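You operate a simulated robot arm through the tools that you are given. There is no shell and no other tool. Be economical: measure what you need, move in short steps, check, and stop when the job is done.

Carry out the task below with a simulated robot arm. There is one attempt and no reset: what you move stays moved.

TASK
Wind the silver watch in the winder as its tag says.
Fine: set the turns dial and the direction switch by the tag, run it to its end, put the watch back where it stood. Set down upright: what you pick out.

It is judged by the outcome, as a careful person would: the job done as asked, and still so three seconds after it is handed in. It fails if anything else is knocked over, pushed out of place, dropped, spilled or broken.

THE ROBOT
A 7-joint arm with a two-finger parallel gripper, fixed in place. Base frame: the origin is at the foot of the arm, x ahead of it, y to its left, z up; the work surface is at about z = 0.76. Readings come in m, rad, newtons and seconds.
With the tool pointing down near the work surface it reaches from about 0.3 to 0.7 m from the base axis. Its first joint turns from -1.152 to 1.152 rad. Payload 1.57 kg.
The tool frame sits at the grasp point between the pads (the TCP): z along the fingers, y along the line on which they close. The tips reach 0.03 m beyond it. The gripper opens to 0.11 m. The fingers are 0.024 m wide and 0.012 m thick; the gripper's body (0.048 by 0.112 m) begins 0.078 m behind the TCP.
Orientation is that of the tool frame in the base frame, as [roll, pitch, yaw] about the fixed x, y, z axes, in that order (R = Rz(yaw) Ry(pitch) Rx(roll)). With the fingers straight down and closing along the base's y, the tool's x points along the base's -x, its y along +y and its z along -z.

THE INTERFACE
- The arm moves only by the tool drive_tool. Its argument "increments" is one flat list of numbers, 7 for each row, row after row: the shift along the tool's x, y, z in units of 200 mm (1.0 is 200 mm), then the turn, a rotation vector about the tool's x, y, z in units of 45 degrees (1.0 is 45 degrees), then the opening, from 0 (shut) to 1 (fully open). In form: [tx, ty, tz, ax, ay, az, gripper, tx, ty, tz, ax, ay, az, gripper, ...]. A call has 1 to 12 rows; each row is the pose to reach, as a shift and turn from the pose commanded when the call began, along the tool's axes at that moment. A call with a number of a shift or a turn outside -1 to 1 is refused whole. Rows are played at 5 a second. More than 0.05 m and 0.15 rad between two rows, or a gripper value outside its range, and nothing of the call is played. A pose out of reach is approached as far as the arm can. The call stops where the force on the tool passes 70 N (or 10 N more than at its start, if that is more) or the arm is blocked; 0.2 s more then pass. Each finger travels about 0.108 m/s and halts on what it meets, pressing with about 32 N; the grip force reading is that of the motor and also rises with nothing between the fingers. The clock runs only during rows and for 0.2 s after the last one: add rows that repeat a pose to give the fingers time. The reply holds the time, the measured pose of the TCP, the force on the tool along the base axes, the opening and the grip force, in the units named above and with some noise, with the torque about the TCP (base axes, N m) and any sound that the robot's microphone picked up.
- Cameras (640 x 400 px; columns grow to the right, rows downward): "scene" is fixed at [0.1654, -0.3853, 1.4]; the picture's right is [0.81, -0.58, 0.00], its down [-0.37, -0.52, -0.77] and it looks along [0.45, 0.62, -0.64] (base axes); focal length 370 px, centre (320, 200). "wrist" rides on the gripper at [0.07, 0.016, -0.141] in the tool frame; the picture's right is [-0.23, 0.97, 0.00], its down [-0.86, -0.20, -0.48] and it looks along [-0.47, -0.11, 0.88] (tool axes); focal length 222 px, centre (320, 200). There is no depth. A picture from a camera that has moved, and an enlarged one, comes with that camera's place and axes in the base frame and with its lens. The place of the scene camera against the robot may be out by one fixed shift of up to 0.012 m in any direction.
- camera(camera): a new picture of that camera. The clock stands still meanwhile.
- inspect(camera, box): a new picture of the part [left, top, right, bottom] of that camera's present view, enlarged. The clock stands still meanwhile.
- finish_job(): hands the job in; it is judged then, once.

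Work in short steps. Places have to be worked out from the pictures, the camera data and where the tool is seen: move nearer, look again, correct. Check each grasp and each placing, and mend what went wrong. You have 120 turns and 84 pictures in all, those below and enlarged ones among them. Open the gripper and draw the arm clear of the work before you hand the job in, unless the task says otherwise; then end with one line.

The tools are called after ">>>" as name(argument=value, ...) on one line, values as JSON. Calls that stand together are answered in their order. drive_tool: Moves the arm, as the interface text tells. Its arguments: {"type":"object","properties":{"increments":{"type":"array"}},"required":["increments"]} The other tools are called the same way: camera (camera) takes a picture; inspect (camera, box) takes an enlarged picture of a part of a camera's view; finish_job () hands the job in.

At the start:

```text
time_s: 0.0
eef_pos: [0.3363, 0.0181, 1.1045]
orientation: [3.141, 0.001, -3.141]
wrist_force: [0.8, 0.6, -0.1]
wrist_torque: [0.0, 0.02, -0.01]
gripper_width: 0.11
gripper_force: 0.0
```

scene: 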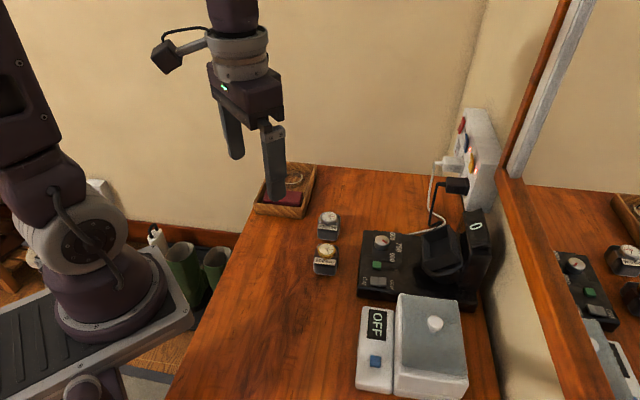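
wrist: 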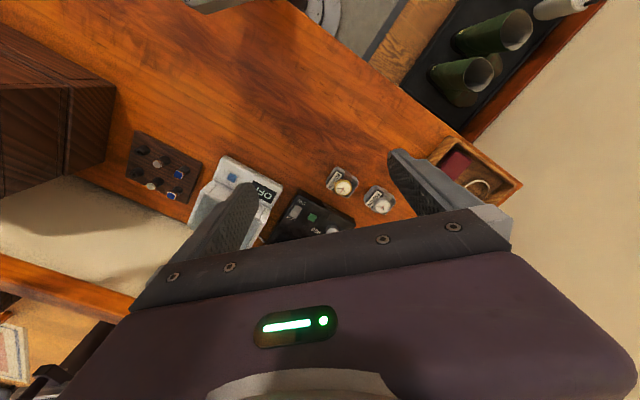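

The scene shows two watches on stands, a winder with a dial, buttons, and another device. I'll enlarge the parts to read the tags and controls.

>>> inspect(camera="scene", box=[290, 195, 370, 285])

>>> inspect(camera="scene", box=[350, 200, 510, 310])

>>> inspect(camera="scene", box=[420, 100, 520, 200])

```text
4.44 times, centred on (330, 240) of scene
camera zoom: at [0.1654, -0.3853, 1.4], right [0.81, -0.58, 0.0], down [-0.37, -0.52, -0.77], along [0.45, 0.62, -0.64], focal length 1645 px, centre (276, 22)
```

zoom: 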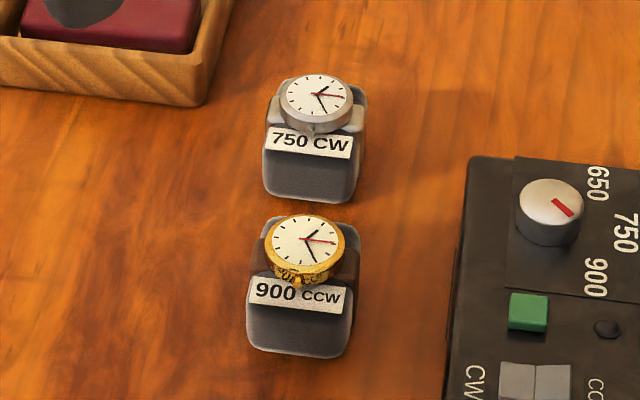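

```text
3.64 times, centred on (430, 255) of scene
camera zoom: at [0.1654, -0.3853, 1.4], right [0.81, -0.58, 0.0], down [-0.37, -0.52, -0.77], along [0.45, 0.62, -0.64], focal length 1346 px, centre (-80, 0)
```

zoom: 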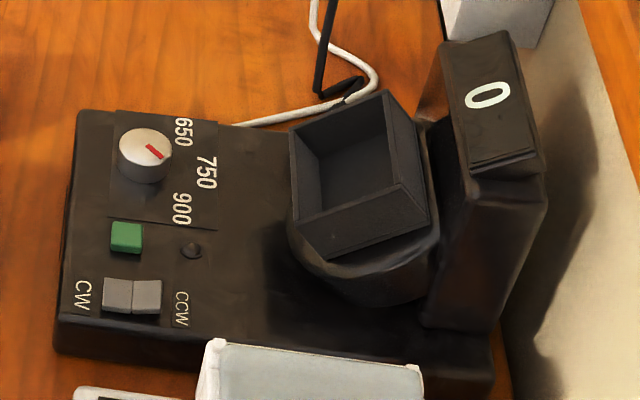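

```text
4.00 times, centred on (470, 150) of scene
camera zoom: at [0.1654, -0.3853, 1.4], right [0.81, -0.58, 0.0], down [-0.37, -0.52, -0.77], along [0.45, 0.62, -0.64], focal length 1480 px, centre (-280, 400)
```

zoom: 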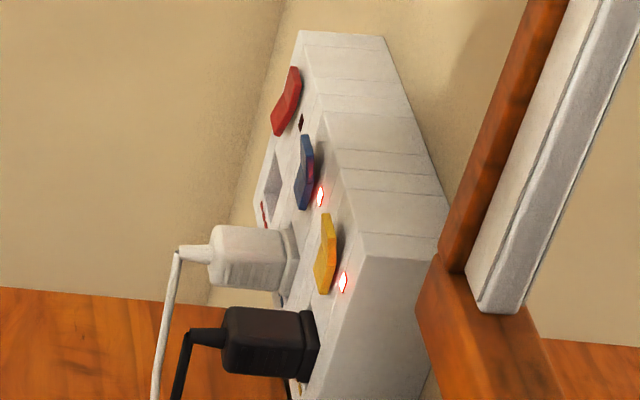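

Silver watch's tag reads 750 CW (near x 0.55, y 0.11). I move nearer for a wrist look at the winder controls and the watches.

>>> drive_tool(increments=[-0.14, 0, 0.13, 0, 0, 0, 1, -0.28, 0, 0.26, 0, 0, 0, 1, -0.42, 0, 0.39, 0, 0, 0, 1, -0.57, 0, 0.52, 0, 0, 0, 1, -0.57, 0, 0.52, 0, 0, 0, 1])

>>> camera(camera="wrist")

```text
time_s: 1.2
eef_pos: [0.4504, 0.0191, 0.9983]
orientation: [-3.141, 0.0, -3.141]
wrist_force: [0.2, -0.1, 0.6]
wrist_torque: [-0.02, -0.01, 0.03]
gripper_width: 0.1101
gripper_force: 0.1
```

```text
78 pictures are left
camera wrist: at [0.3815, 0.0346, 1.1411], right [0.23, 0.97, 0.0], down [0.85, -0.2, 0.48], along [0.47, -0.11, -0.88], focal length 222 px, centre (320, 200)
```

wrist: 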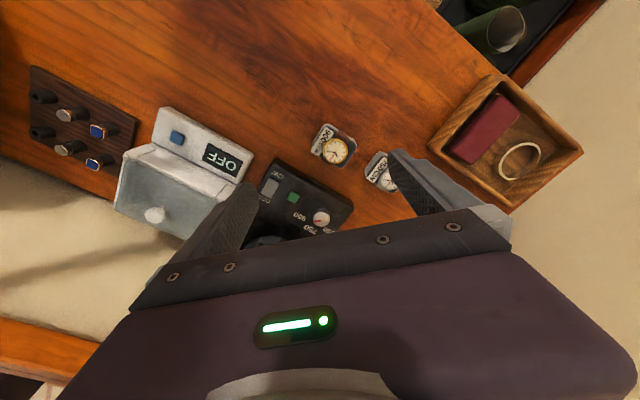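

The wrist view shows watches and winder controls between the fingers; I enlarge that part.

>>> inspect(camera="wrist", box=[250, 150, 360, 240])

>>> inspect(camera="wrist", box=[300, 110, 410, 200])

```text
4.44 times, centred on (305, 195) of wrist
camera zoom: at [0.3815, 0.0346, 1.1411], right [0.23, 0.97, 0.0], down [0.85, -0.2, 0.48], along [0.47, -0.11, -0.88], focal length 987 px, centre (387, 222)
```

zoom: 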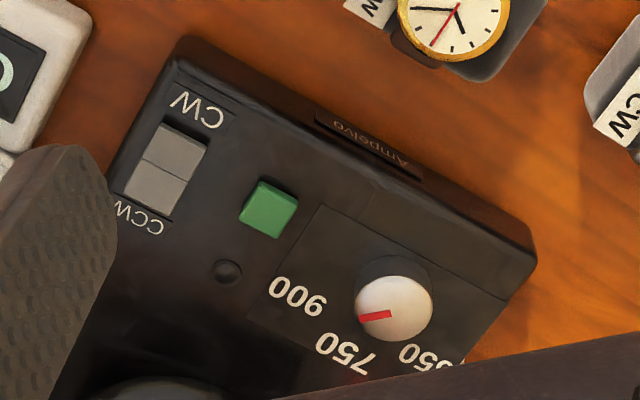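

```text
4.44 times, centred on (355, 155) of wrist
camera zoom: at [0.3815, 0.0346, 1.1411], right [0.23, 0.97, 0.0], down [0.85, -0.2, 0.48], along [0.47, -0.11, -0.88], focal length 987 px, centre (164, 400)
```

zoom: 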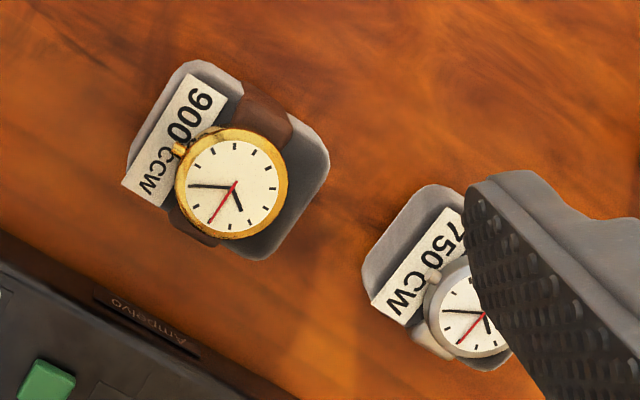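

The dial points toward 900 and needs turning counter‑clockwise to 750. The winder is rotated by about −45°, so I turn the tool to match and look over the cup.

>>> drive_tool(increments=[-0.12, -0.1, -0.03, 0, 0, 0.167, 1, -0.25, -0.2, -0.06, 0, 0, 0.333, 1, -0.37, -0.3, -0.1, 0, 0, 0.5, 1, -0.5, -0.4, -0.1, 0, 0, 0.667, 1, -0.6, -0.5, -0.1, 0, 0, 0.833, 1, -0.7, -0.6, -0.1, 0, 0, 1, 1, -0.7, -0.6, -0.1, 0, 0, 1, 1])

>>> camera(camera="wrist")

>>> camera(camera="scene")

```text
time_s: 2.8
eef_pos: [0.5904, -0.1003, 1.0203]
orientation: [-3.142, 0.0, 2.355]
wrist_force: [0.1, -0.7, 0.0]
wrist_torque: [-0.01, 0.0, -0.01]
gripper_width: 0.1101
gripper_force: 0.0
```

```text
75 pictures are left
camera wrist: at [0.553, -0.041, 1.1629], right [0.85, 0.53, 0.0], down [0.46, -0.75, 0.48], along [0.25, -0.41, -0.88], focal length 222 px, centre (320, 200)
```

wrist: 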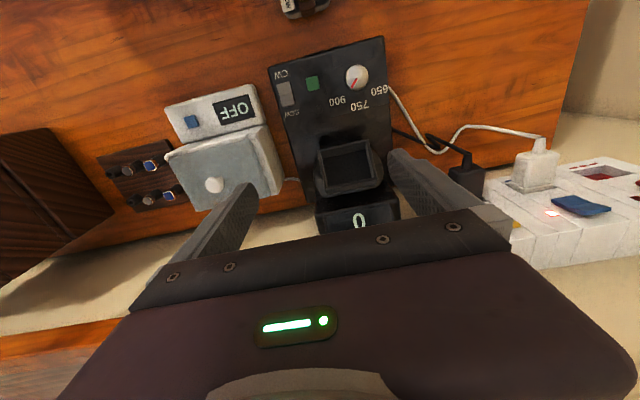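

```text
74 pictures are left
```

scene: 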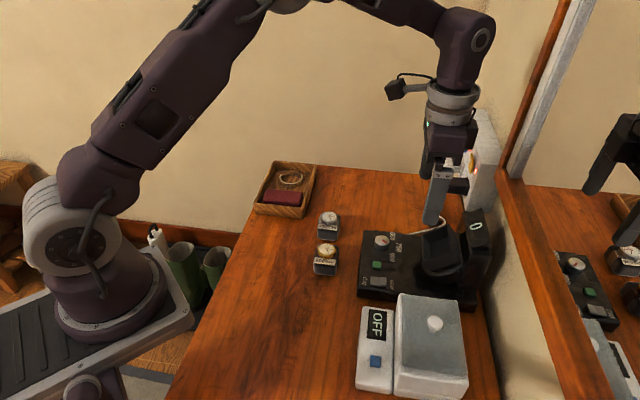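

>>> inspect(camera="wrist", box=[260, 30, 400, 130])

>>> inspect(camera="wrist", box=[290, 110, 410, 240])

>>> inspect(camera="wrist", box=[380, 80, 640, 270])

```text
4.00 times, centred on (330, 80) of wrist
camera zoom: at [0.553, -0.041, 1.1629], right [0.85, 0.53, 0.0], down [0.46, -0.75, 0.48], along [0.25, -0.41, -0.88], focal length 888 px, centre (280, 680)
```

zoom: 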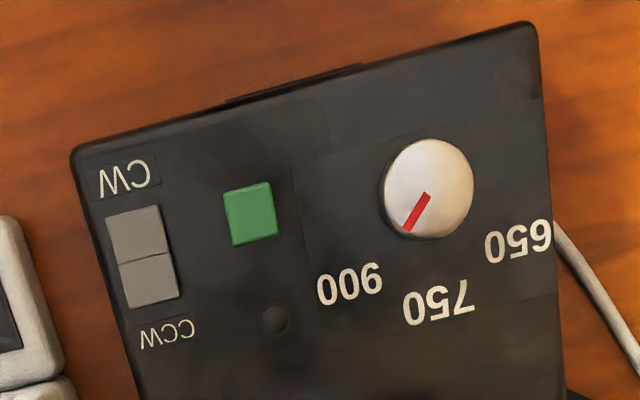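

```text
3.08 times, centred on (350, 175) of wrist
camera zoom: at [0.553, -0.041, 1.1629], right [0.85, 0.53, 0.0], down [0.46, -0.75, 0.48], along [0.25, -0.41, -0.88], focal length 684 px, centre (228, 277)
```

zoom: 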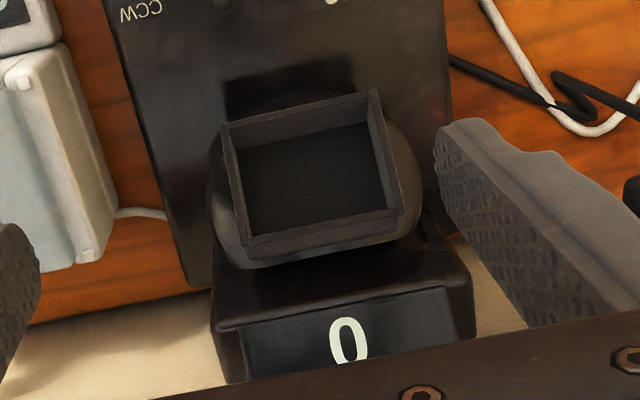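

```text
2.11 times, centred on (510, 175) of wrist
camera zoom: at [0.553, -0.041, 1.1629], right [0.85, 0.53, 0.0], down [0.46, -0.75, 0.48], along [0.25, -0.41, -0.88], focal length 468 px, centre (-80, 253)
```

zoom: 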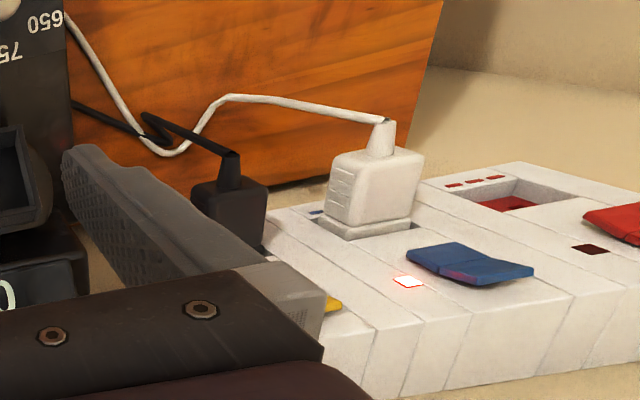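

Everything is powered; knob at about (0.594, −0.012), top z≈0.814, pointer at 900 (≈−90°), with 750 at about −43°. I move above the knob, pre‑turned 45° so that the turn ends clear of the cup.

>>> drive_tool(increments=[0.05, 0.055, 0.06, 0, 0, 0.167, 0.8, 0.1, 0.11, 0.12, 0, 0, 0.333, 0.55, 0.15, 0.165, 0.18, 0, 0, 0.5, 0.55, 0.2, 0.22, 0.24, 0, 0, 0.667, 0.55, 0.25, 0.275, 0.3, 0, 0, 0.833, 0.55, 0.296, 0.325, 0.35, 0, 0, 1, 0.55, 0.296, 0.325, 0.35, 0, 0, 1, 0.55])

>>> camera(camera="wrist")

>>> inspect(camera="scene", box=[350, 180, 510, 310])

```text
time_s: 4.4
eef_pos: [0.5931, -0.0132, 0.9497]
orientation: [3.141, 0.0, 1.568]
wrist_force: [0.9, 0.3, 0.7]
wrist_torque: [0.04, 0.0, -0.01]
gripper_width: 0.0606
gripper_force: 0.1
```

```text
70 pictures are left
camera wrist: at [0.6104, 0.0561, 1.0929], right [0.97, -0.23, 0.0], down [-0.2, -0.85, 0.48], along [-0.11, -0.47, -0.88], focal length 222 px, centre (320, 200)
```

wrist: 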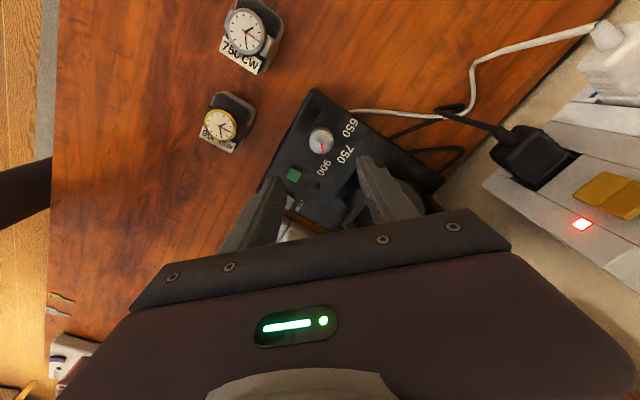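

```text
3.08 times, centred on (430, 245) of scene
camera zoom: at [0.1654, -0.3853, 1.4], right [0.81, -0.58, 0.0], down [-0.37, -0.52, -0.77], along [0.45, 0.62, -0.64], focal length 1139 px, centre (-18, 62)
```

zoom: 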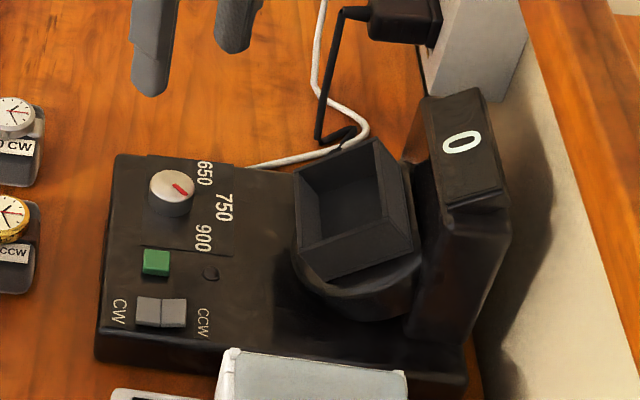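

Knob centre confirmed at about (0.5945, −0.012). I descend around it and close.

>>> drive_tool(increments=[0.006, 0.007, 0.2, 0, 0, 0, 0.55, 0.006, 0.007, 0.4, 0, 0, 0, 0.55, 0.006, 0.007, 0.55, 0, 0, 0, 0.55, 0.006, 0.007, 0.64, 0, 0, 0, 0.55, 0.006, 0.007, 0.64, 0, 0, 0, 0.4, 0.006, 0.007, 0.64, 0, 0, 0, 0.2, 0.006, 0.007, 0.64, 0, 0, 0, 0.2])

>>> camera(camera="wrist")

```text
time_s: 6.0
eef_pos: [0.5971, -0.0131, 0.8245]
orientation: [3.137, 0.001, 1.572]
wrist_force: [-13.7, 1.8, 62.9]
wrist_torque: [0.07, 1.78, 0.25]
gripper_width: 0.0349
gripper_force: 7.0
```

```text
68 pictures are left
camera wrist: at [0.6122, 0.0569, 0.9667], right [0.97, -0.23, 0.0], down [-0.2, -0.86, 0.48], along [-0.11, -0.47, -0.88], focal length 222 px, centre (320, 200)
```

wrist: 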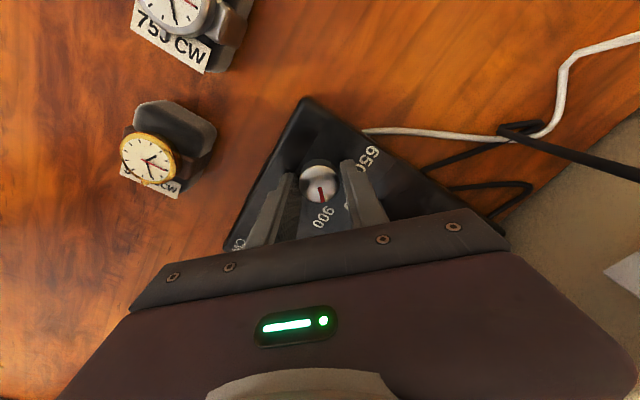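

Fingertips touched the panel (63 N up), so the panel is a bit higher than thought. I raise about 10 mm, then close on the knob.

>>> drive_tool(increments=[0, 0, -0.045, 0, 0, 0, 0.45, 0, 0, -0.045, 0, 0, 0, 0.45, 0, 0, -0.045, 0, 0, 0, 0.45])

>>> inspect(camera="wrist", box=[220, 80, 440, 240])

>>> inspect(camera="scene", box=[350, 180, 510, 310])

```text
time_s: 6.8
eef_pos: [0.5966, -0.0125, 0.8315]
orientation: [3.14, -0.001, 1.57]
wrist_force: [-0.4, -0.2, -0.2]
wrist_torque: [-0.01, -0.02, -0.02]
gripper_width: 0.0494
gripper_force: 0.1
```

```text
2.50 times, centred on (330, 160) of wrist
camera zoom: at [0.6124, 0.0566, 0.9734], right [0.97, -0.23, 0.0], down [-0.2, -0.86, 0.48], along [-0.11, -0.47, -0.88], focal length 555 px, centre (295, 300)
```

zoom: 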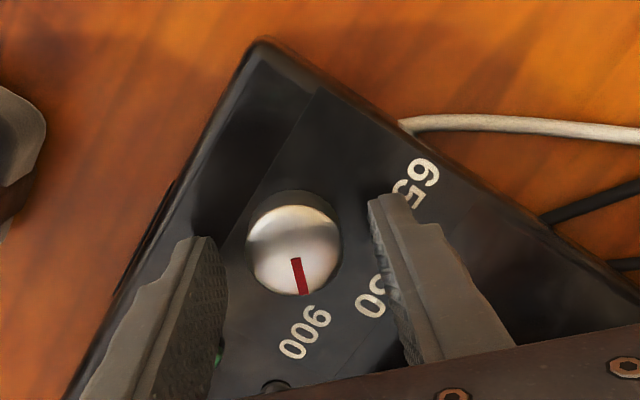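

```text
3.08 times, centred on (430, 245) of scene
camera zoom: at [0.1654, -0.3853, 1.4], right [0.81, -0.58, 0.0], down [-0.37, -0.52, -0.77], along [0.45, 0.62, -0.64], focal length 1139 px, centre (-18, 62)
```

zoom: 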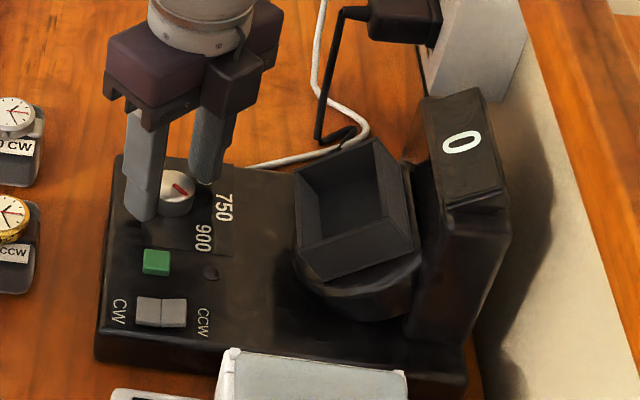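

Winder unmoved; the knob sits centred between the fingers. I close on it.

>>> drive_tool(increments=[0, 0, 0, 0, 0, 0, 0.3, 0, 0, 0, 0, 0, 0, 0.2, 0, 0, 0, 0, 0, 0, 0.2, 0, 0, 0, 0, 0, 0, 0.2])

```text
time_s: 7.8
eef_pos: [0.5961, -0.0114, 0.8318]
orientation: [3.141, -0.001, 1.572]
wrist_force: [-3.2, -0.3, -1.4]
wrist_torque: [0.01, -0.13, -0.01]
gripper_width: 0.0315
gripper_force: 40.2
```

Knob is gripped (31.5 mm wide). I turn it 45° counter‑clockwise (seen from above).

>>> drive_tool(increments=[0, 0, 0, 0, 0, -0.16, 0.2, 0, 0, 0, 0, 0, -0.32, 0.2, 0, 0, 0, 0, 0, -0.48, 0.2, 0, 0, 0, 0, 0, -0.64, 0.2, 0, 0, 0, 0, 0, -0.8, 0.2, 0, 0, 0, 0, 0, -1.0, 0.2, 0, 0, 0, 0, 0, -1.0, 0.2])

>>> inspect(camera="scene", box=[350, 200, 450, 300])

>>> inspect(camera="wrist", box=[220, 80, 440, 240])

```text
refused: row 6 steps farther than a row can; nothing moved
```

```text
4.00 times, centred on (400, 250) of scene
camera zoom: at [0.1653, -0.3853, 1.4], right [0.81, -0.58, 0.0], down [-0.37, -0.52, -0.77], along [0.45, 0.62, -0.64], focal length 1480 px, centre (0, 0)
```

zoom: 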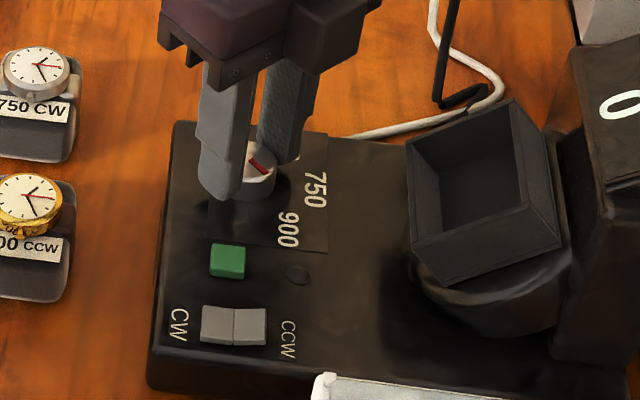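

```text
2.50 times, centred on (330, 160) of wrist
camera zoom: at [0.6123, 0.0566, 0.9736], right [0.97, -0.23, 0.0], down [-0.2, -0.86, 0.48], along [-0.11, -0.47, -0.88], focal length 555 px, centre (295, 300)
```

zoom: 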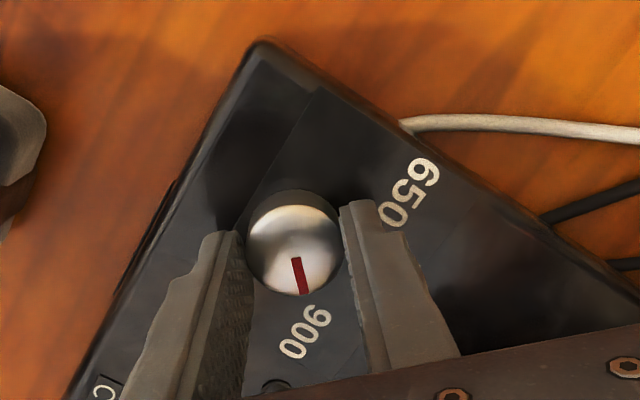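

The call was refused for step size; I repeat with even steps.

>>> drive_tool(increments=[0, 0, 0, 0, 0, -0.167, 0.2, 0, 0, 0, 0, 0, -0.333, 0.2, 0, 0, 0, 0, 0, -0.5, 0.2, 0, 0, 0, 0, 0, -0.667, 0.2, 0, 0, 0, 0, 0, -0.833, 0.2, 0, 0, 0, 0, 0, -1.0, 0.2, 0, 0, 0, 0, 0, -1.0, 0.2])

>>> inspect(camera="wrist", box=[220, 80, 440, 240])

```text
time_s: 9.4
eef_pos: [0.5959, -0.0128, 0.8311]
orientation: [-3.141, -0.002, 2.358]
wrist_force: [6.7, 14.0, -21.6]
wrist_torque: [0.47, 0.07, -0.01]
gripper_width: 0.0313
gripper_force: 40.2
```

```text
2.50 times, centred on (330, 160) of wrist
camera zoom: at [0.5584, 0.0475, 0.9738], right [0.85, 0.53, 0.0], down [0.47, -0.75, 0.48], along [0.25, -0.4, -0.88], focal length 555 px, centre (295, 300)
```

zoom: 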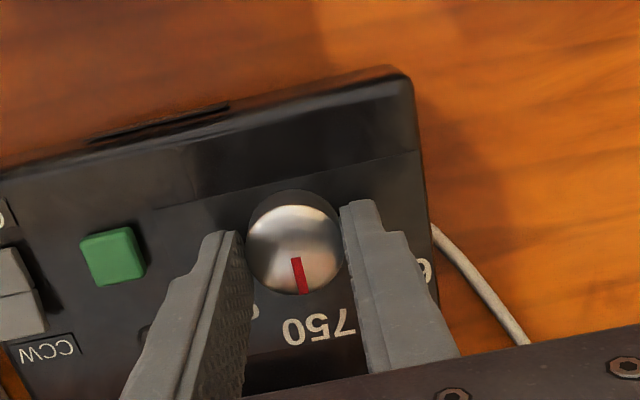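

Pointer now lines up with 750. I release and rise to look straight at the dial and the switch.

>>> drive_tool(increments=[0, 0, 0, 0, 0, 0, 0.42, 0, 0, 0, 0, 0, 0, 0.42, 0, 0, -0.15, 0, 0, 0, 0.42, 0, -0.15, -0.35, 0, 0, 0, 0.42, 0, -0.35, -0.4, 0, 0, 0, 0.42, 0, -0.35, -0.4, 0, 0, 0, 0.42])

>>> inspect(camera="wrist", box=[190, 60, 450, 240])

```text
time_s: 10.8
eef_pos: [0.5449, -0.0626, 0.9143]
orientation: [-3.141, 0.001, 2.355]
wrist_force: [0.6, 0.7, 0.3]
wrist_torque: [0.0, 0.01, 0.0]
gripper_width: 0.0461
gripper_force: 0.1
```

```text
2.22 times, centred on (320, 150) of wrist
camera zoom: at [0.5063, -0.003, 1.0567], right [0.85, 0.53, 0.0], down [0.46, -0.75, 0.48], along [0.25, -0.41, -0.88], focal length 494 px, centre (320, 311)
```

zoom: 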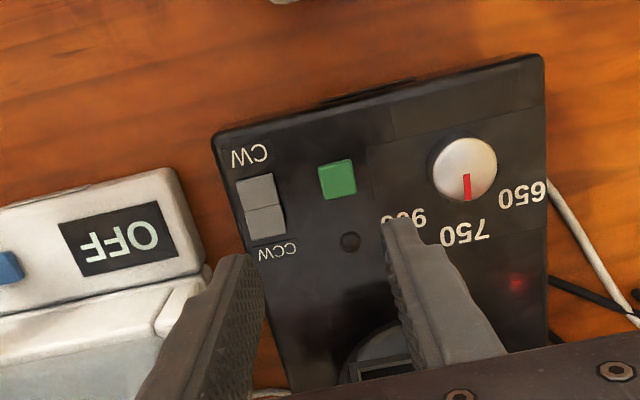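

Dial is at 750. Now I zoom on the rocker switch to see which side is down.

>>> inspect(camera="wrist", box=[275, 115, 325, 170])

>>> inspect(camera="scene", box=[355, 255, 415, 300])

```text
7.27 times, centred on (300, 142) of wrist
camera zoom: at [0.5063, -0.003, 1.0567], right [0.85, 0.53, 0.0], down [0.46, -0.75, 0.48], along [0.25, -0.41, -0.88], focal length 1615 px, centre (466, 618)
```

zoom: 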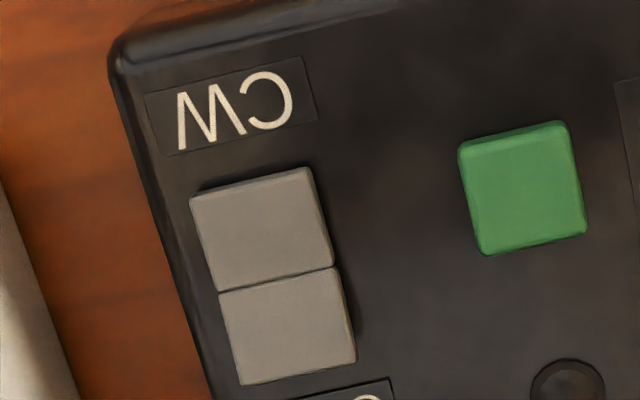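

```text
8.89 times, centred on (385, 278) of scene
camera zoom: at [0.1654, -0.3853, 1.4], right [0.81, -0.58, 0.0], down [-0.37, -0.52, -0.77], along [0.45, 0.62, -0.64], focal length 3290 px, centre (-258, -489)
```

zoom: 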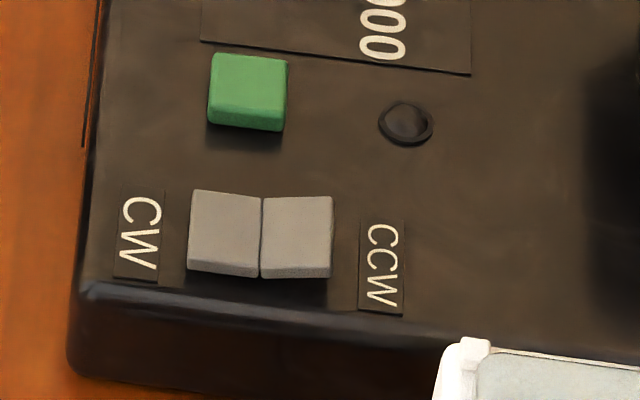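

Both views agree that the CCW end stands raised and the CW side is down, i.e. already CW. To be sure I'll press the CW side lightly with the closed tips: first move above it.

>>> drive_tool(increments=[0.04, -0.09, 0, 0, 0, 0, 0.2, 0.0785, -0.177, 0.1, 0, 0, 0, 0, 0.0785, -0.177, 0.25, 0, 0, 0, 0, 0.0785, -0.177, 0.37, 0, 0, 0, 0, 0.0785, -0.177, 0.37, 0, 0, 0, 0])

>>> inspect(camera="wrist", box=[220, 100, 420, 240])

>>> inspect(camera="scene", box=[350, 180, 510, 310])

```text
time_s: 12.0
eef_pos: [0.51, -0.0782, 0.8379]
orientation: [3.141, -0.001, 2.356]
wrist_force: [-0.1, -0.2, -0.7]
wrist_torque: [0.0, 0.0, 0.0]
gripper_width: 0.0
gripper_force: 21.0
```

```text
2.86 times, centred on (320, 170) of wrist
camera zoom: at [0.472, -0.0177, 0.9805], right [0.85, 0.53, 0.0], down [0.46, -0.75, 0.48], along [0.25, -0.41, -0.88], focal length 635 px, centre (320, 286)
```

zoom: 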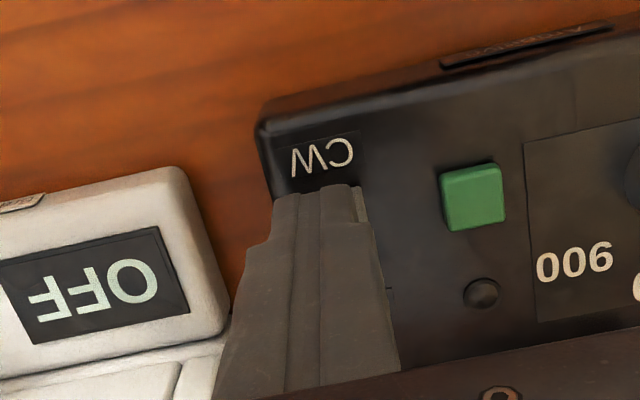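

```text
3.08 times, centred on (430, 245) of scene
camera zoom: at [0.1654, -0.3853, 1.4], right [0.81, -0.58, 0.0], down [-0.37, -0.52, -0.77], along [0.45, 0.62, -0.64], focal length 1139 px, centre (-18, 62)
```

zoom: 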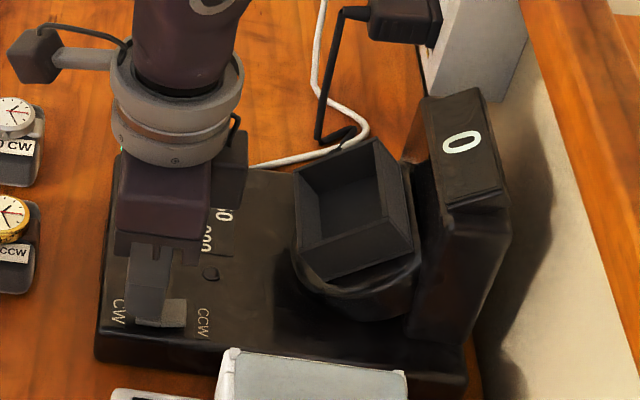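

The tip is above the CW half; I press down in small steps.

>>> drive_tool(increments=[0.008, 0, 0.03, 0, 0, 0, 0, 0.008, 0, 0.045, 0, 0, 0, 0, 0.008, 0, 0.055, 0, 0, 0, 0, 0.008, 0, 0.055, 0, 0, 0, 0])

```text
time_s: 12.7
eef_pos: [0.5091, -0.0774, 0.8325]
orientation: [3.141, 0.001, 2.354]
wrist_force: [-9.2, 2.6, 21.5]
wrist_torque: [-0.17, 0.16, 0.04]
gripper_width: 0.0001
gripper_force: 21.2
stopped in row 3: the force on the tool passed its limit at 79 N (the readings are from after the stop); the commanded pose is now the measured one
```

Contact at tip z≈0.802 went firm at once (already down). I lift and check the switch.

>>> drive_tool(increments=[0, 0, -0.2, 0, 0, 0, 0, 0.1, 0.2, -0.4, 0, 0, 0, 0.2, 0.177, 0.4, -0.5, 0, 0, 0, 0.4, 0.177, 0.4, -0.5, 0, 0, 0, 0.42])

>>> inspect(camera="scene", box=[355, 255, 415, 300])

>>> camera(camera="wrist")

```text
refused: row 2 steps farther than a row can; nothing moved
```

```text
8.89 times, centred on (385, 278) of scene
camera zoom: at [0.1648, -0.3852, 1.4001], right [0.81, -0.58, 0.0], down [-0.37, -0.52, -0.77], along [0.45, 0.62, -0.64], focal length 3290 px, centre (-258, -489)
```

zoom: 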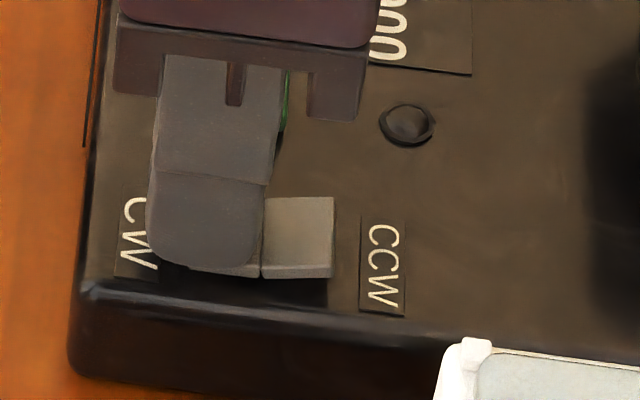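

```text
56 pictures are left
camera wrist: at [0.4708, -0.0164, 0.9742], right [0.85, 0.53, 0.0], down [0.46, -0.75, 0.48], along [0.25, -0.41, -0.88], focal length 222 px, centre (320, 200)
```

wrist: 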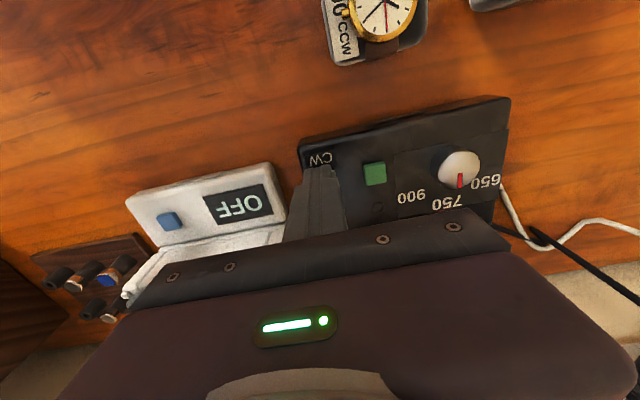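

The switch is unchanged: CW is set. I rise and move to a clearer look at the cup.

>>> drive_tool(increments=[0, 0, -0.2, 0, 0, 0, 0, 0, 0, -0.4, 0, 0, 0, 0.2, -0.05, 0.05, -0.6, 0, 0, 0, 0.5, -0.15, 0.16, -0.65, 0, 0, 0, 0.8, -0.26, 0.277, -0.65, 0, 0, 0, 1, -0.26, 0.277, -0.65, 0, 0, 0, 1])

>>> inspect(camera="wrist", box=[250, 90, 410, 230])

>>> inspect(camera="scene", box=[415, 210, 495, 290])

```text
time_s: 14.1
eef_pos: [0.5832, -0.0749, 0.9628]
orientation: [3.141, 0.001, 2.357]
wrist_force: [0.7, 1.2, -0.4]
wrist_torque: [-0.01, 0.02, -0.04]
gripper_width: 0.1099
gripper_force: 0.1
```

```text
2.86 times, centred on (330, 160) of wrist
camera zoom: at [0.5457, -0.0152, 1.1044], right [0.85, 0.53, 0.0], down [0.46, -0.75, 0.48], along [0.25, -0.41, -0.88], focal length 635 px, centre (291, 314)
```

zoom: 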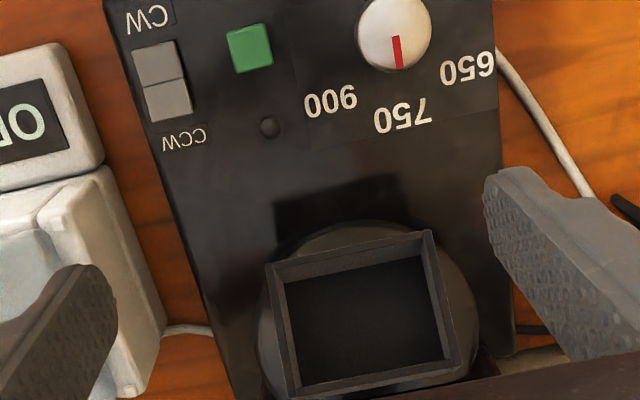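

```text
5.00 times, centred on (455, 250) of scene
camera zoom: at [0.1654, -0.3853, 1.4], right [0.81, -0.58, 0.0], down [-0.37, -0.52, -0.77], along [0.45, 0.62, -0.64], focal length 1850 px, centre (-355, -50)
```

zoom: 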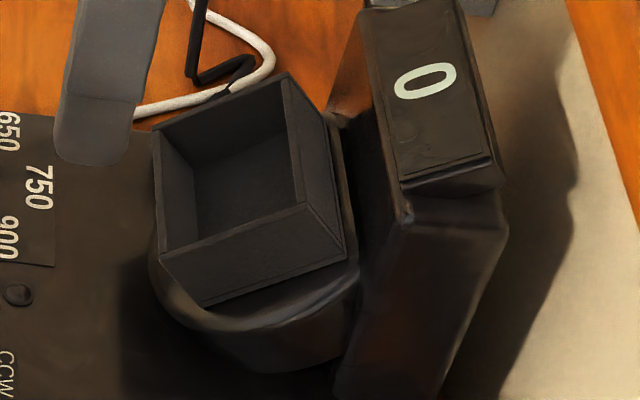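

Cup solved: rim corners give a 71×59 mm opening, centre (0.639, −0.110, 0.865), tilted ≈42° toward the front, axis along the winder. Now I move over the silver watch to measure it.

>>> drive_tool(increments=[0.15, 0.1, 0, 0, 0, 0, 1, 0.3, 0.2, 0, 0, 0, 0, 1, 0.45, 0.3, 0, 0, 0, 0, 1, 0.6, 0.4, 0, 0, 0, 0, 1, 0.77, 0.53, 0, 0, 0, 0, 1, 0.77, 0.53, 0, 0, 0, 0, 1])

>>> inspect(camera="wrist", box=[220, 60, 420, 200])

>>> inspect(camera="scene", box=[300, 200, 360, 250])

```text
time_s: 15.5
eef_pos: [0.5514, 0.1089, 0.9619]
orientation: [3.14, 0.0, 2.353]
wrist_force: [-0.3, -0.1, 0.3]
wrist_torque: [0.0, 0.01, 0.02]
gripper_width: 0.1102
gripper_force: 0.2
```

```text
2.86 times, centred on (320, 130) of wrist
camera zoom: at [0.5141, 0.1695, 1.1043], right [0.85, 0.53, 0.0], down [0.46, -0.75, 0.48], along [0.25, -0.41, -0.88], focal length 635 px, centre (320, 400)
```

zoom: 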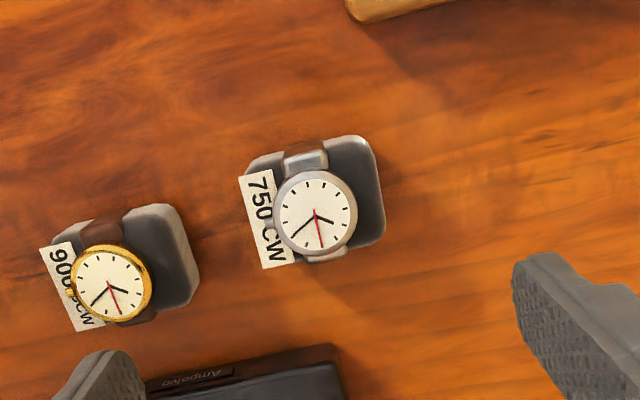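

```text
8.00 times, centred on (330, 225) of scene
camera zoom: at [0.1654, -0.3853, 1.4], right [0.81, -0.58, 0.0], down [-0.37, -0.52, -0.77], along [0.45, 0.62, -0.64], focal length 2961 px, centre (240, 0)
```

zoom: 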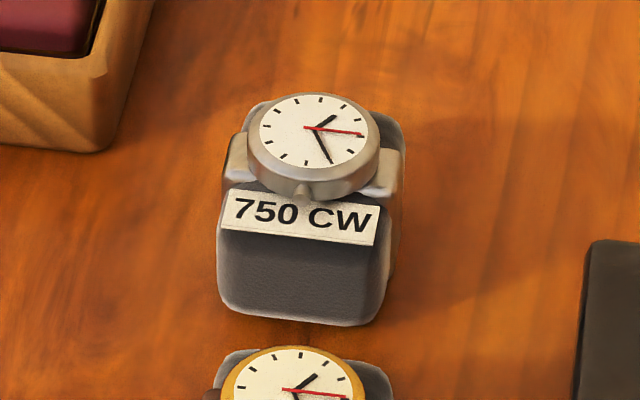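

Silver cushion ≈55×48 mm, aligned with the winder, centre ≈(0.548, 0.117). I descend partly with the fingers at 80 mm and check centring.

>>> drive_tool(increments=[0.041, 0.017, 0.15, 0, 0, 0, 0.73, 0.041, 0.017, 0.35, 0, 0, 0, 0.73, 0.041, 0.017, 0.51, 0, 0, 0, 0.73, 0.041, 0.017, 0.51, 0, 0, 0, 0.73])

>>> inspect(camera="wrist", box=[200, 80, 440, 240])

>>> inspect(camera="scene", box=[290, 180, 370, 260])

```text
time_s: 16.5
eef_pos: [0.5491, 0.1171, 0.8575]
orientation: [3.139, 0.001, 2.355]
wrist_force: [0.1, 0.9, -0.4]
wrist_torque: [-0.01, -0.02, 0.0]
gripper_width: 0.0804
gripper_force: 0.0
```

```text
2.50 times, centred on (320, 160) of wrist
camera zoom: at [0.5109, 0.1765, 1.0], right [0.85, 0.53, 0.0], down [0.46, -0.75, 0.48], along [0.25, -0.41, -0.88], focal length 555 px, centre (320, 300)
```

zoom: 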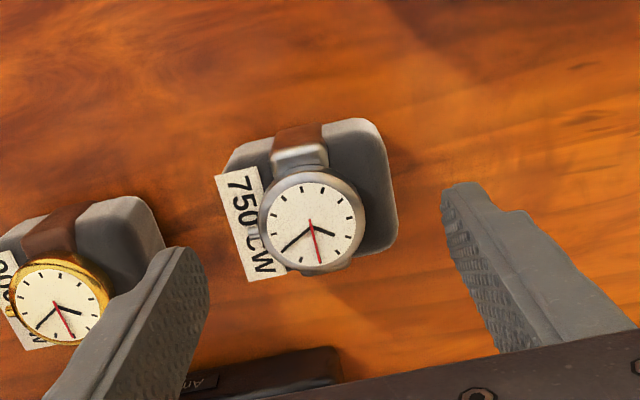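

```text
5.00 times, centred on (330, 220) of scene
camera zoom: at [0.1654, -0.3853, 1.4], right [0.81, -0.58, 0.0], down [-0.37, -0.52, -0.77], along [0.45, 0.62, -0.64], focal length 1850 px, centre (270, 100)
```

zoom: 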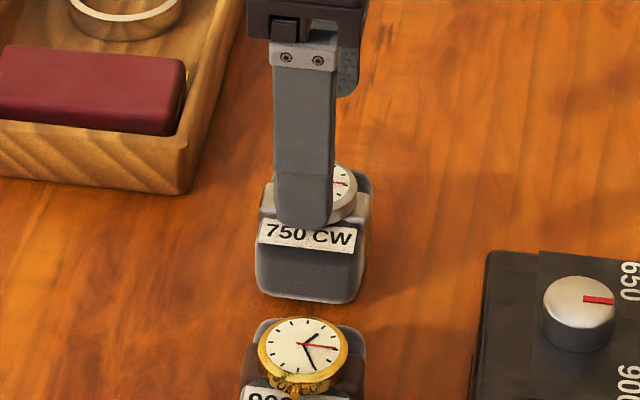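

The tag may overhang the −e face, which matters for choosing the grip side; I enlarge once more.

>>> inspect(camera="wrist", box=[275, 120, 355, 195])

>>> inspect(camera="scene", box=[315, 210, 347, 245])

```text
5.33 times, centred on (315, 158) of wrist
camera zoom: at [0.5109, 0.1765, 1.0], right [0.85, 0.53, 0.0], down [0.46, -0.75, 0.48], along [0.25, -0.41, -0.88], focal length 1185 px, centre (347, 427)
```

zoom: 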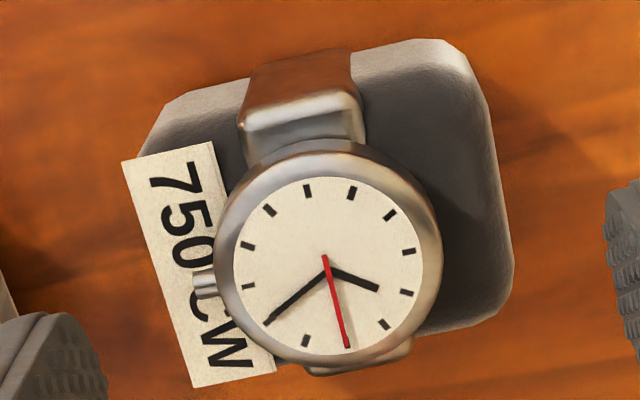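

```text
11.43 times, centred on (331, 228) of scene
camera zoom: at [0.1654, -0.3853, 1.4], right [0.81, -0.58, 0.0], down [-0.37, -0.52, -0.77], along [0.45, 0.62, -0.64], focal length 4230 px, centre (194, -114)
```

zoom: 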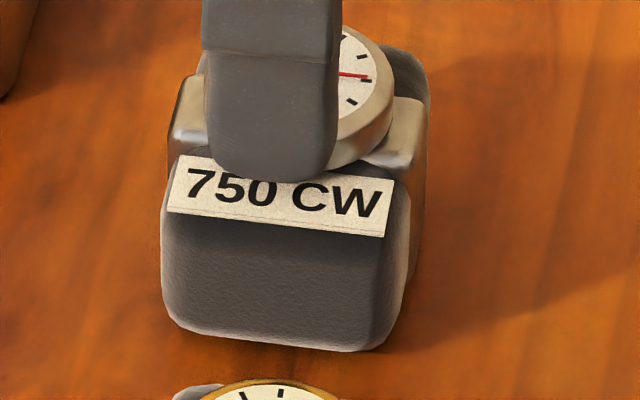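

The tag is a small plate lying at the top edge; gripping across the long (e) axis is fine. I descend to TCP z≈0.814 and close.

>>> drive_tool(increments=[0.005, -0.015, 0.1, 0, 0, 0, 0.73, 0.005, -0.015, 0.215, 0, 0, 0, 0.73, 0.005, -0.015, 0.215, 0, 0, 0, 0.66, 0.005, -0.015, 0.215, 0, 0, 0, 0.6, 0.005, -0.015, 0.215, 0, 0, 0, 0.54, 0.005, -0.015, 0.215, 0, 0, 0, 0.48, 0.005, -0.015, 0.215, 0, 0, 0, 0.4, 0.005, -0.015, 0.215, 0, 0, 0, 0.4, 0.005, -0.015, 0.215, 0, 0, 0, 0.4])

>>> inspect(camera="wrist", box=[220, 110, 420, 240])

>>> inspect(camera="scene", box=[300, 190, 360, 250])

```text
time_s: 18.5
eef_pos: [0.5452, 0.1165, 0.8156]
orientation: [3.141, 0.002, 2.356]
wrist_force: [-0.1, 0.2, 0.2]
wrist_torque: [0.02, 0.02, 0.0]
gripper_width: 0.0628
gripper_force: 31.7
```

```text
3.08 times, centred on (320, 175) of wrist
camera zoom: at [0.5074, 0.1758, 0.9578], right [0.85, 0.53, 0.0], down [0.46, -0.75, 0.48], along [0.25, -0.41, -0.88], focal length 684 px, centre (320, 277)
```

zoom: 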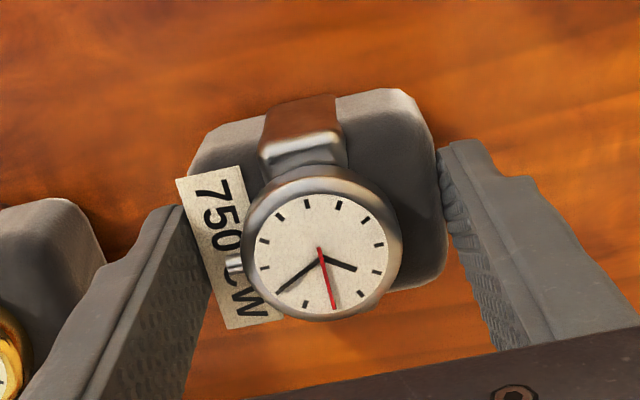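

```text
6.67 times, centred on (330, 220) of scene
camera zoom: at [0.1654, -0.3853, 1.4], right [0.81, -0.58, 0.0], down [-0.37, -0.52, -0.77], along [0.45, 0.62, -0.64], focal length 2467 px, centre (253, 67)
```

zoom: 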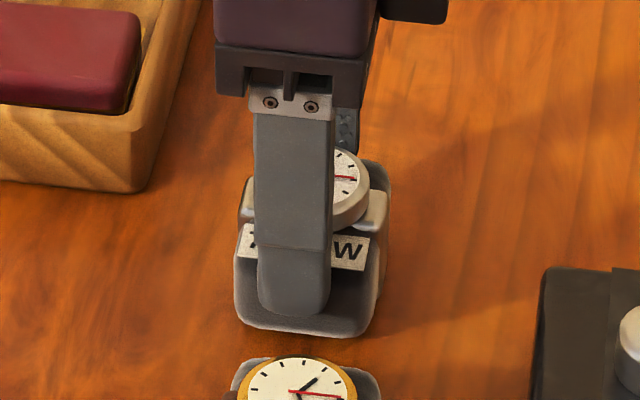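

Gripped at 62.8 mm (tag edge to far face). I lift 40 mm and check.

>>> drive_tool(increments=[0, 0, -0.05, 0, 0, 0, 0.4, 0, 0, -0.1, 0, 0, 0, 0.4, 0, 0, -0.2, 0, 0, 0, 0.4, 0, 0, -0.2, 0, 0, 0, 0.4])

>>> inspect(camera="wrist", box=[220, 110, 420, 240])

>>> inspect(camera="scene", box=[300, 170, 370, 240])

```text
time_s: 19.5
eef_pos: [0.5453, 0.1174, 0.8561]
orientation: [3.139, -0.001, 2.356]
wrist_force: [0.4, -0.3, 0.0]
wrist_torque: [0.02, 0.0, 0.02]
gripper_width: 0.044
gripper_force: 0.1
```

```text
3.08 times, centred on (320, 175) of wrist
camera zoom: at [0.507, 0.1773, 0.9988], right [0.85, 0.53, 0.0], down [0.46, -0.75, 0.48], along [0.25, -0.41, -0.88], focal length 684 px, centre (320, 277)
```

zoom: 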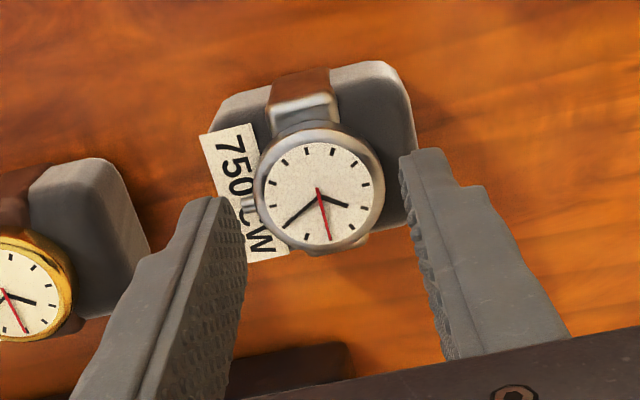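

```text
5.71 times, centred on (335, 205) of scene
camera zoom: at [0.1654, -0.3853, 1.4], right [0.81, -0.58, 0.0], down [-0.37, -0.52, -0.77], along [0.45, 0.62, -0.64], focal length 2115 px, centre (234, 171)
```

zoom: 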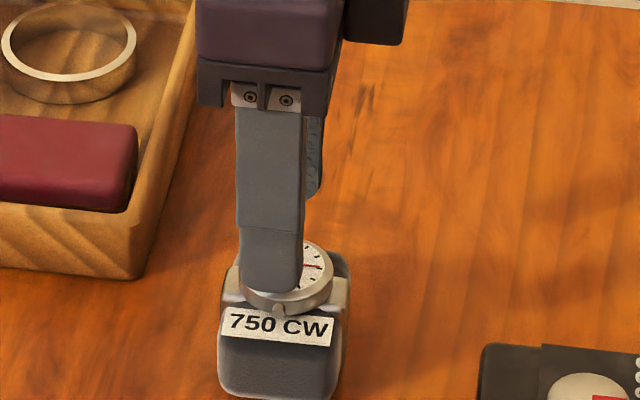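

It slipped off: the fingers only held the tag's edge; the watch still stands in place. I'll regrip across the other axis (the strap sides), so I rise and turn the tool 90°.

>>> drive_tool(increments=[0, 0, -0.15, 0, 0, 0, 0.42, 0, 0, -0.3, 0, 0, -0.167, 0.5, 0, 0, -0.3, 0, 0, -0.333, 0.65, 0, 0, -0.3, 0, 0, -0.5, 0.65, 0, 0, -0.3, 0, 0, -0.667, 0.65, 0, 0, -0.3, 0, 0, -0.833, 0.65, 0, 0, -0.3, 0, 0, -1, 0.65, 0, 0, -0.3, 0, 0, -1, 0.65])

>>> drive_tool(increments=[0, 0, 0, 0, 0, -0.167, 0.65, 0, 0, 0, 0, 0, -0.333, 0.65, 0, 0, 0, 0, 0, -0.5, 0.65, 0, 0, 0, 0, 0, -0.667, 0.65, 0, 0, 0, 0, 0, -0.833, 0.65, 0, 0, 0, 0, 0, -1, 0.65, 0, 0, 0, 0, 0, -1, 0.65])

>>> inspect(camera="wrist", box=[200, 60, 440, 230])

```text
time_s: 21.3
eef_pos: [0.5447, 0.1166, 0.9161]
orientation: [3.141, 0.002, 3.141]
wrist_force: [0.6, 0.6, -0.3]
wrist_torque: [0.03, 0.02, 0.01]
gripper_width: 0.0714
gripper_force: 0.0
```

```text
time_s: 22.9
eef_pos: [0.5461, 0.1159, 0.9163]
orientation: [-3.139, 0.004, -2.355]
wrist_force: [-0.4, 0.2, 0.2]
wrist_torque: [-0.01, -0.01, 0.0]
gripper_width: 0.0714
gripper_force: 0.1
```

```text
2.35 times, centred on (320, 145) of wrist
camera zoom: at [0.4845, 0.0778, 1.0585], right [-0.53, 0.85, 0.0], down [0.74, 0.46, 0.48], along [0.41, 0.25, -0.88], focal length 523 px, centre (320, 329)
```

zoom: 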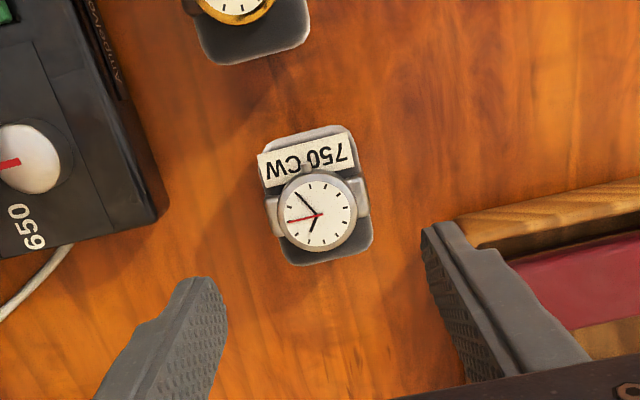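

Centred within a millimetre or so. I descend to test-grip at the height that will also be needed in the cup (tips ≈0.787).

>>> drive_tool(increments=[0, 0, 0.15, 0, 0, 0, 0.57, 0, 0, 0.3, 0, 0, 0, 0.57, 0, 0, 0.4, 0, 0, 0, 0.57, 0, 0, 0.499, 0, 0, 0, 0.57, 0, 0, 0.499, 0, 0, 0, 0.57])

>>> inspect(camera="wrist", box=[220, 100, 420, 240])

>>> inspect(camera="scene", box=[295, 180, 365, 250])

```text
time_s: 24.1
eef_pos: [0.545, 0.1183, 0.8154]
orientation: [-3.141, 0.002, -2.356]
wrist_force: [0.0, 0.4, 0.0]
wrist_torque: [-0.01, -0.01, 0.03]
gripper_width: 0.0628
gripper_force: 0.1
```

```text
2.86 times, centred on (320, 170) of wrist
camera zoom: at [0.4841, 0.0789, 0.9585], right [-0.53, 0.85, 0.0], down [0.74, 0.46, 0.48], along [0.41, 0.25, -0.88], focal length 635 px, centre (320, 286)
```

zoom: 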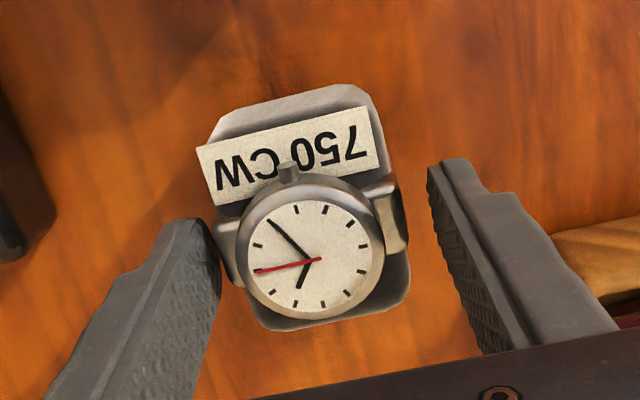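

```text
5.71 times, centred on (330, 215) of scene
camera zoom: at [0.1654, -0.3853, 1.4], right [0.81, -0.58, 0.0], down [-0.37, -0.52, -0.77], along [0.45, 0.62, -0.64], focal length 2115 px, centre (263, 114)
```

zoom: 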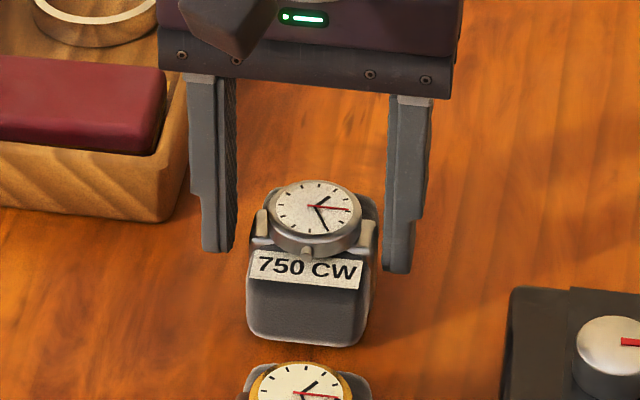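

Slightly off by ~3 mm toward −n; I shift and close.

>>> drive_tool(increments=[0, -0.015, 0, 0, 0, 0, 0.57, 0, -0.015, 0, 0, 0, 0, 0.5, 0, -0.015, 0, 0, 0, 0, 0.42, 0, -0.015, 0, 0, 0, 0, 0.35, 0, -0.015, 0, 0, 0, 0, 0.3, 0, -0.015, 0, 0, 0, 0, 0.3])

>>> inspect(camera="wrist", box=[220, 100, 420, 240])

```text
time_s: 25.5
eef_pos: [0.548, 0.1146, 0.816]
orientation: [-3.139, 0.001, -2.355]
wrist_force: [1.0, -0.3, 0.7]
wrist_torque: [-0.03, -0.09, 0.05]
gripper_width: 0.049
gripper_force: 32.2
```

```text
2.86 times, centred on (320, 170) of wrist
camera zoom: at [0.4864, 0.0768, 0.9586], right [-0.53, 0.85, 0.0], down [0.74, 0.46, 0.48], along [0.41, 0.25, -0.88], focal length 635 px, centre (320, 286)
```

zoom: 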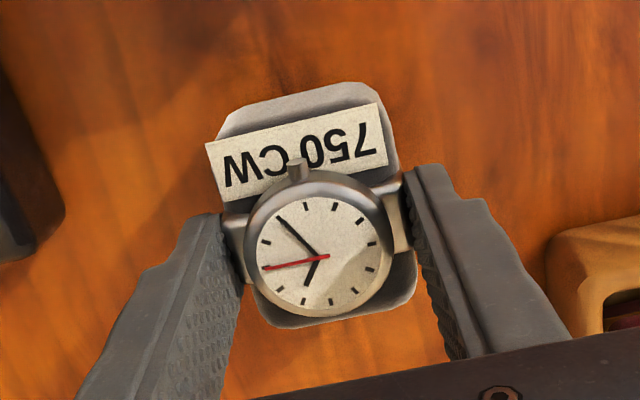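

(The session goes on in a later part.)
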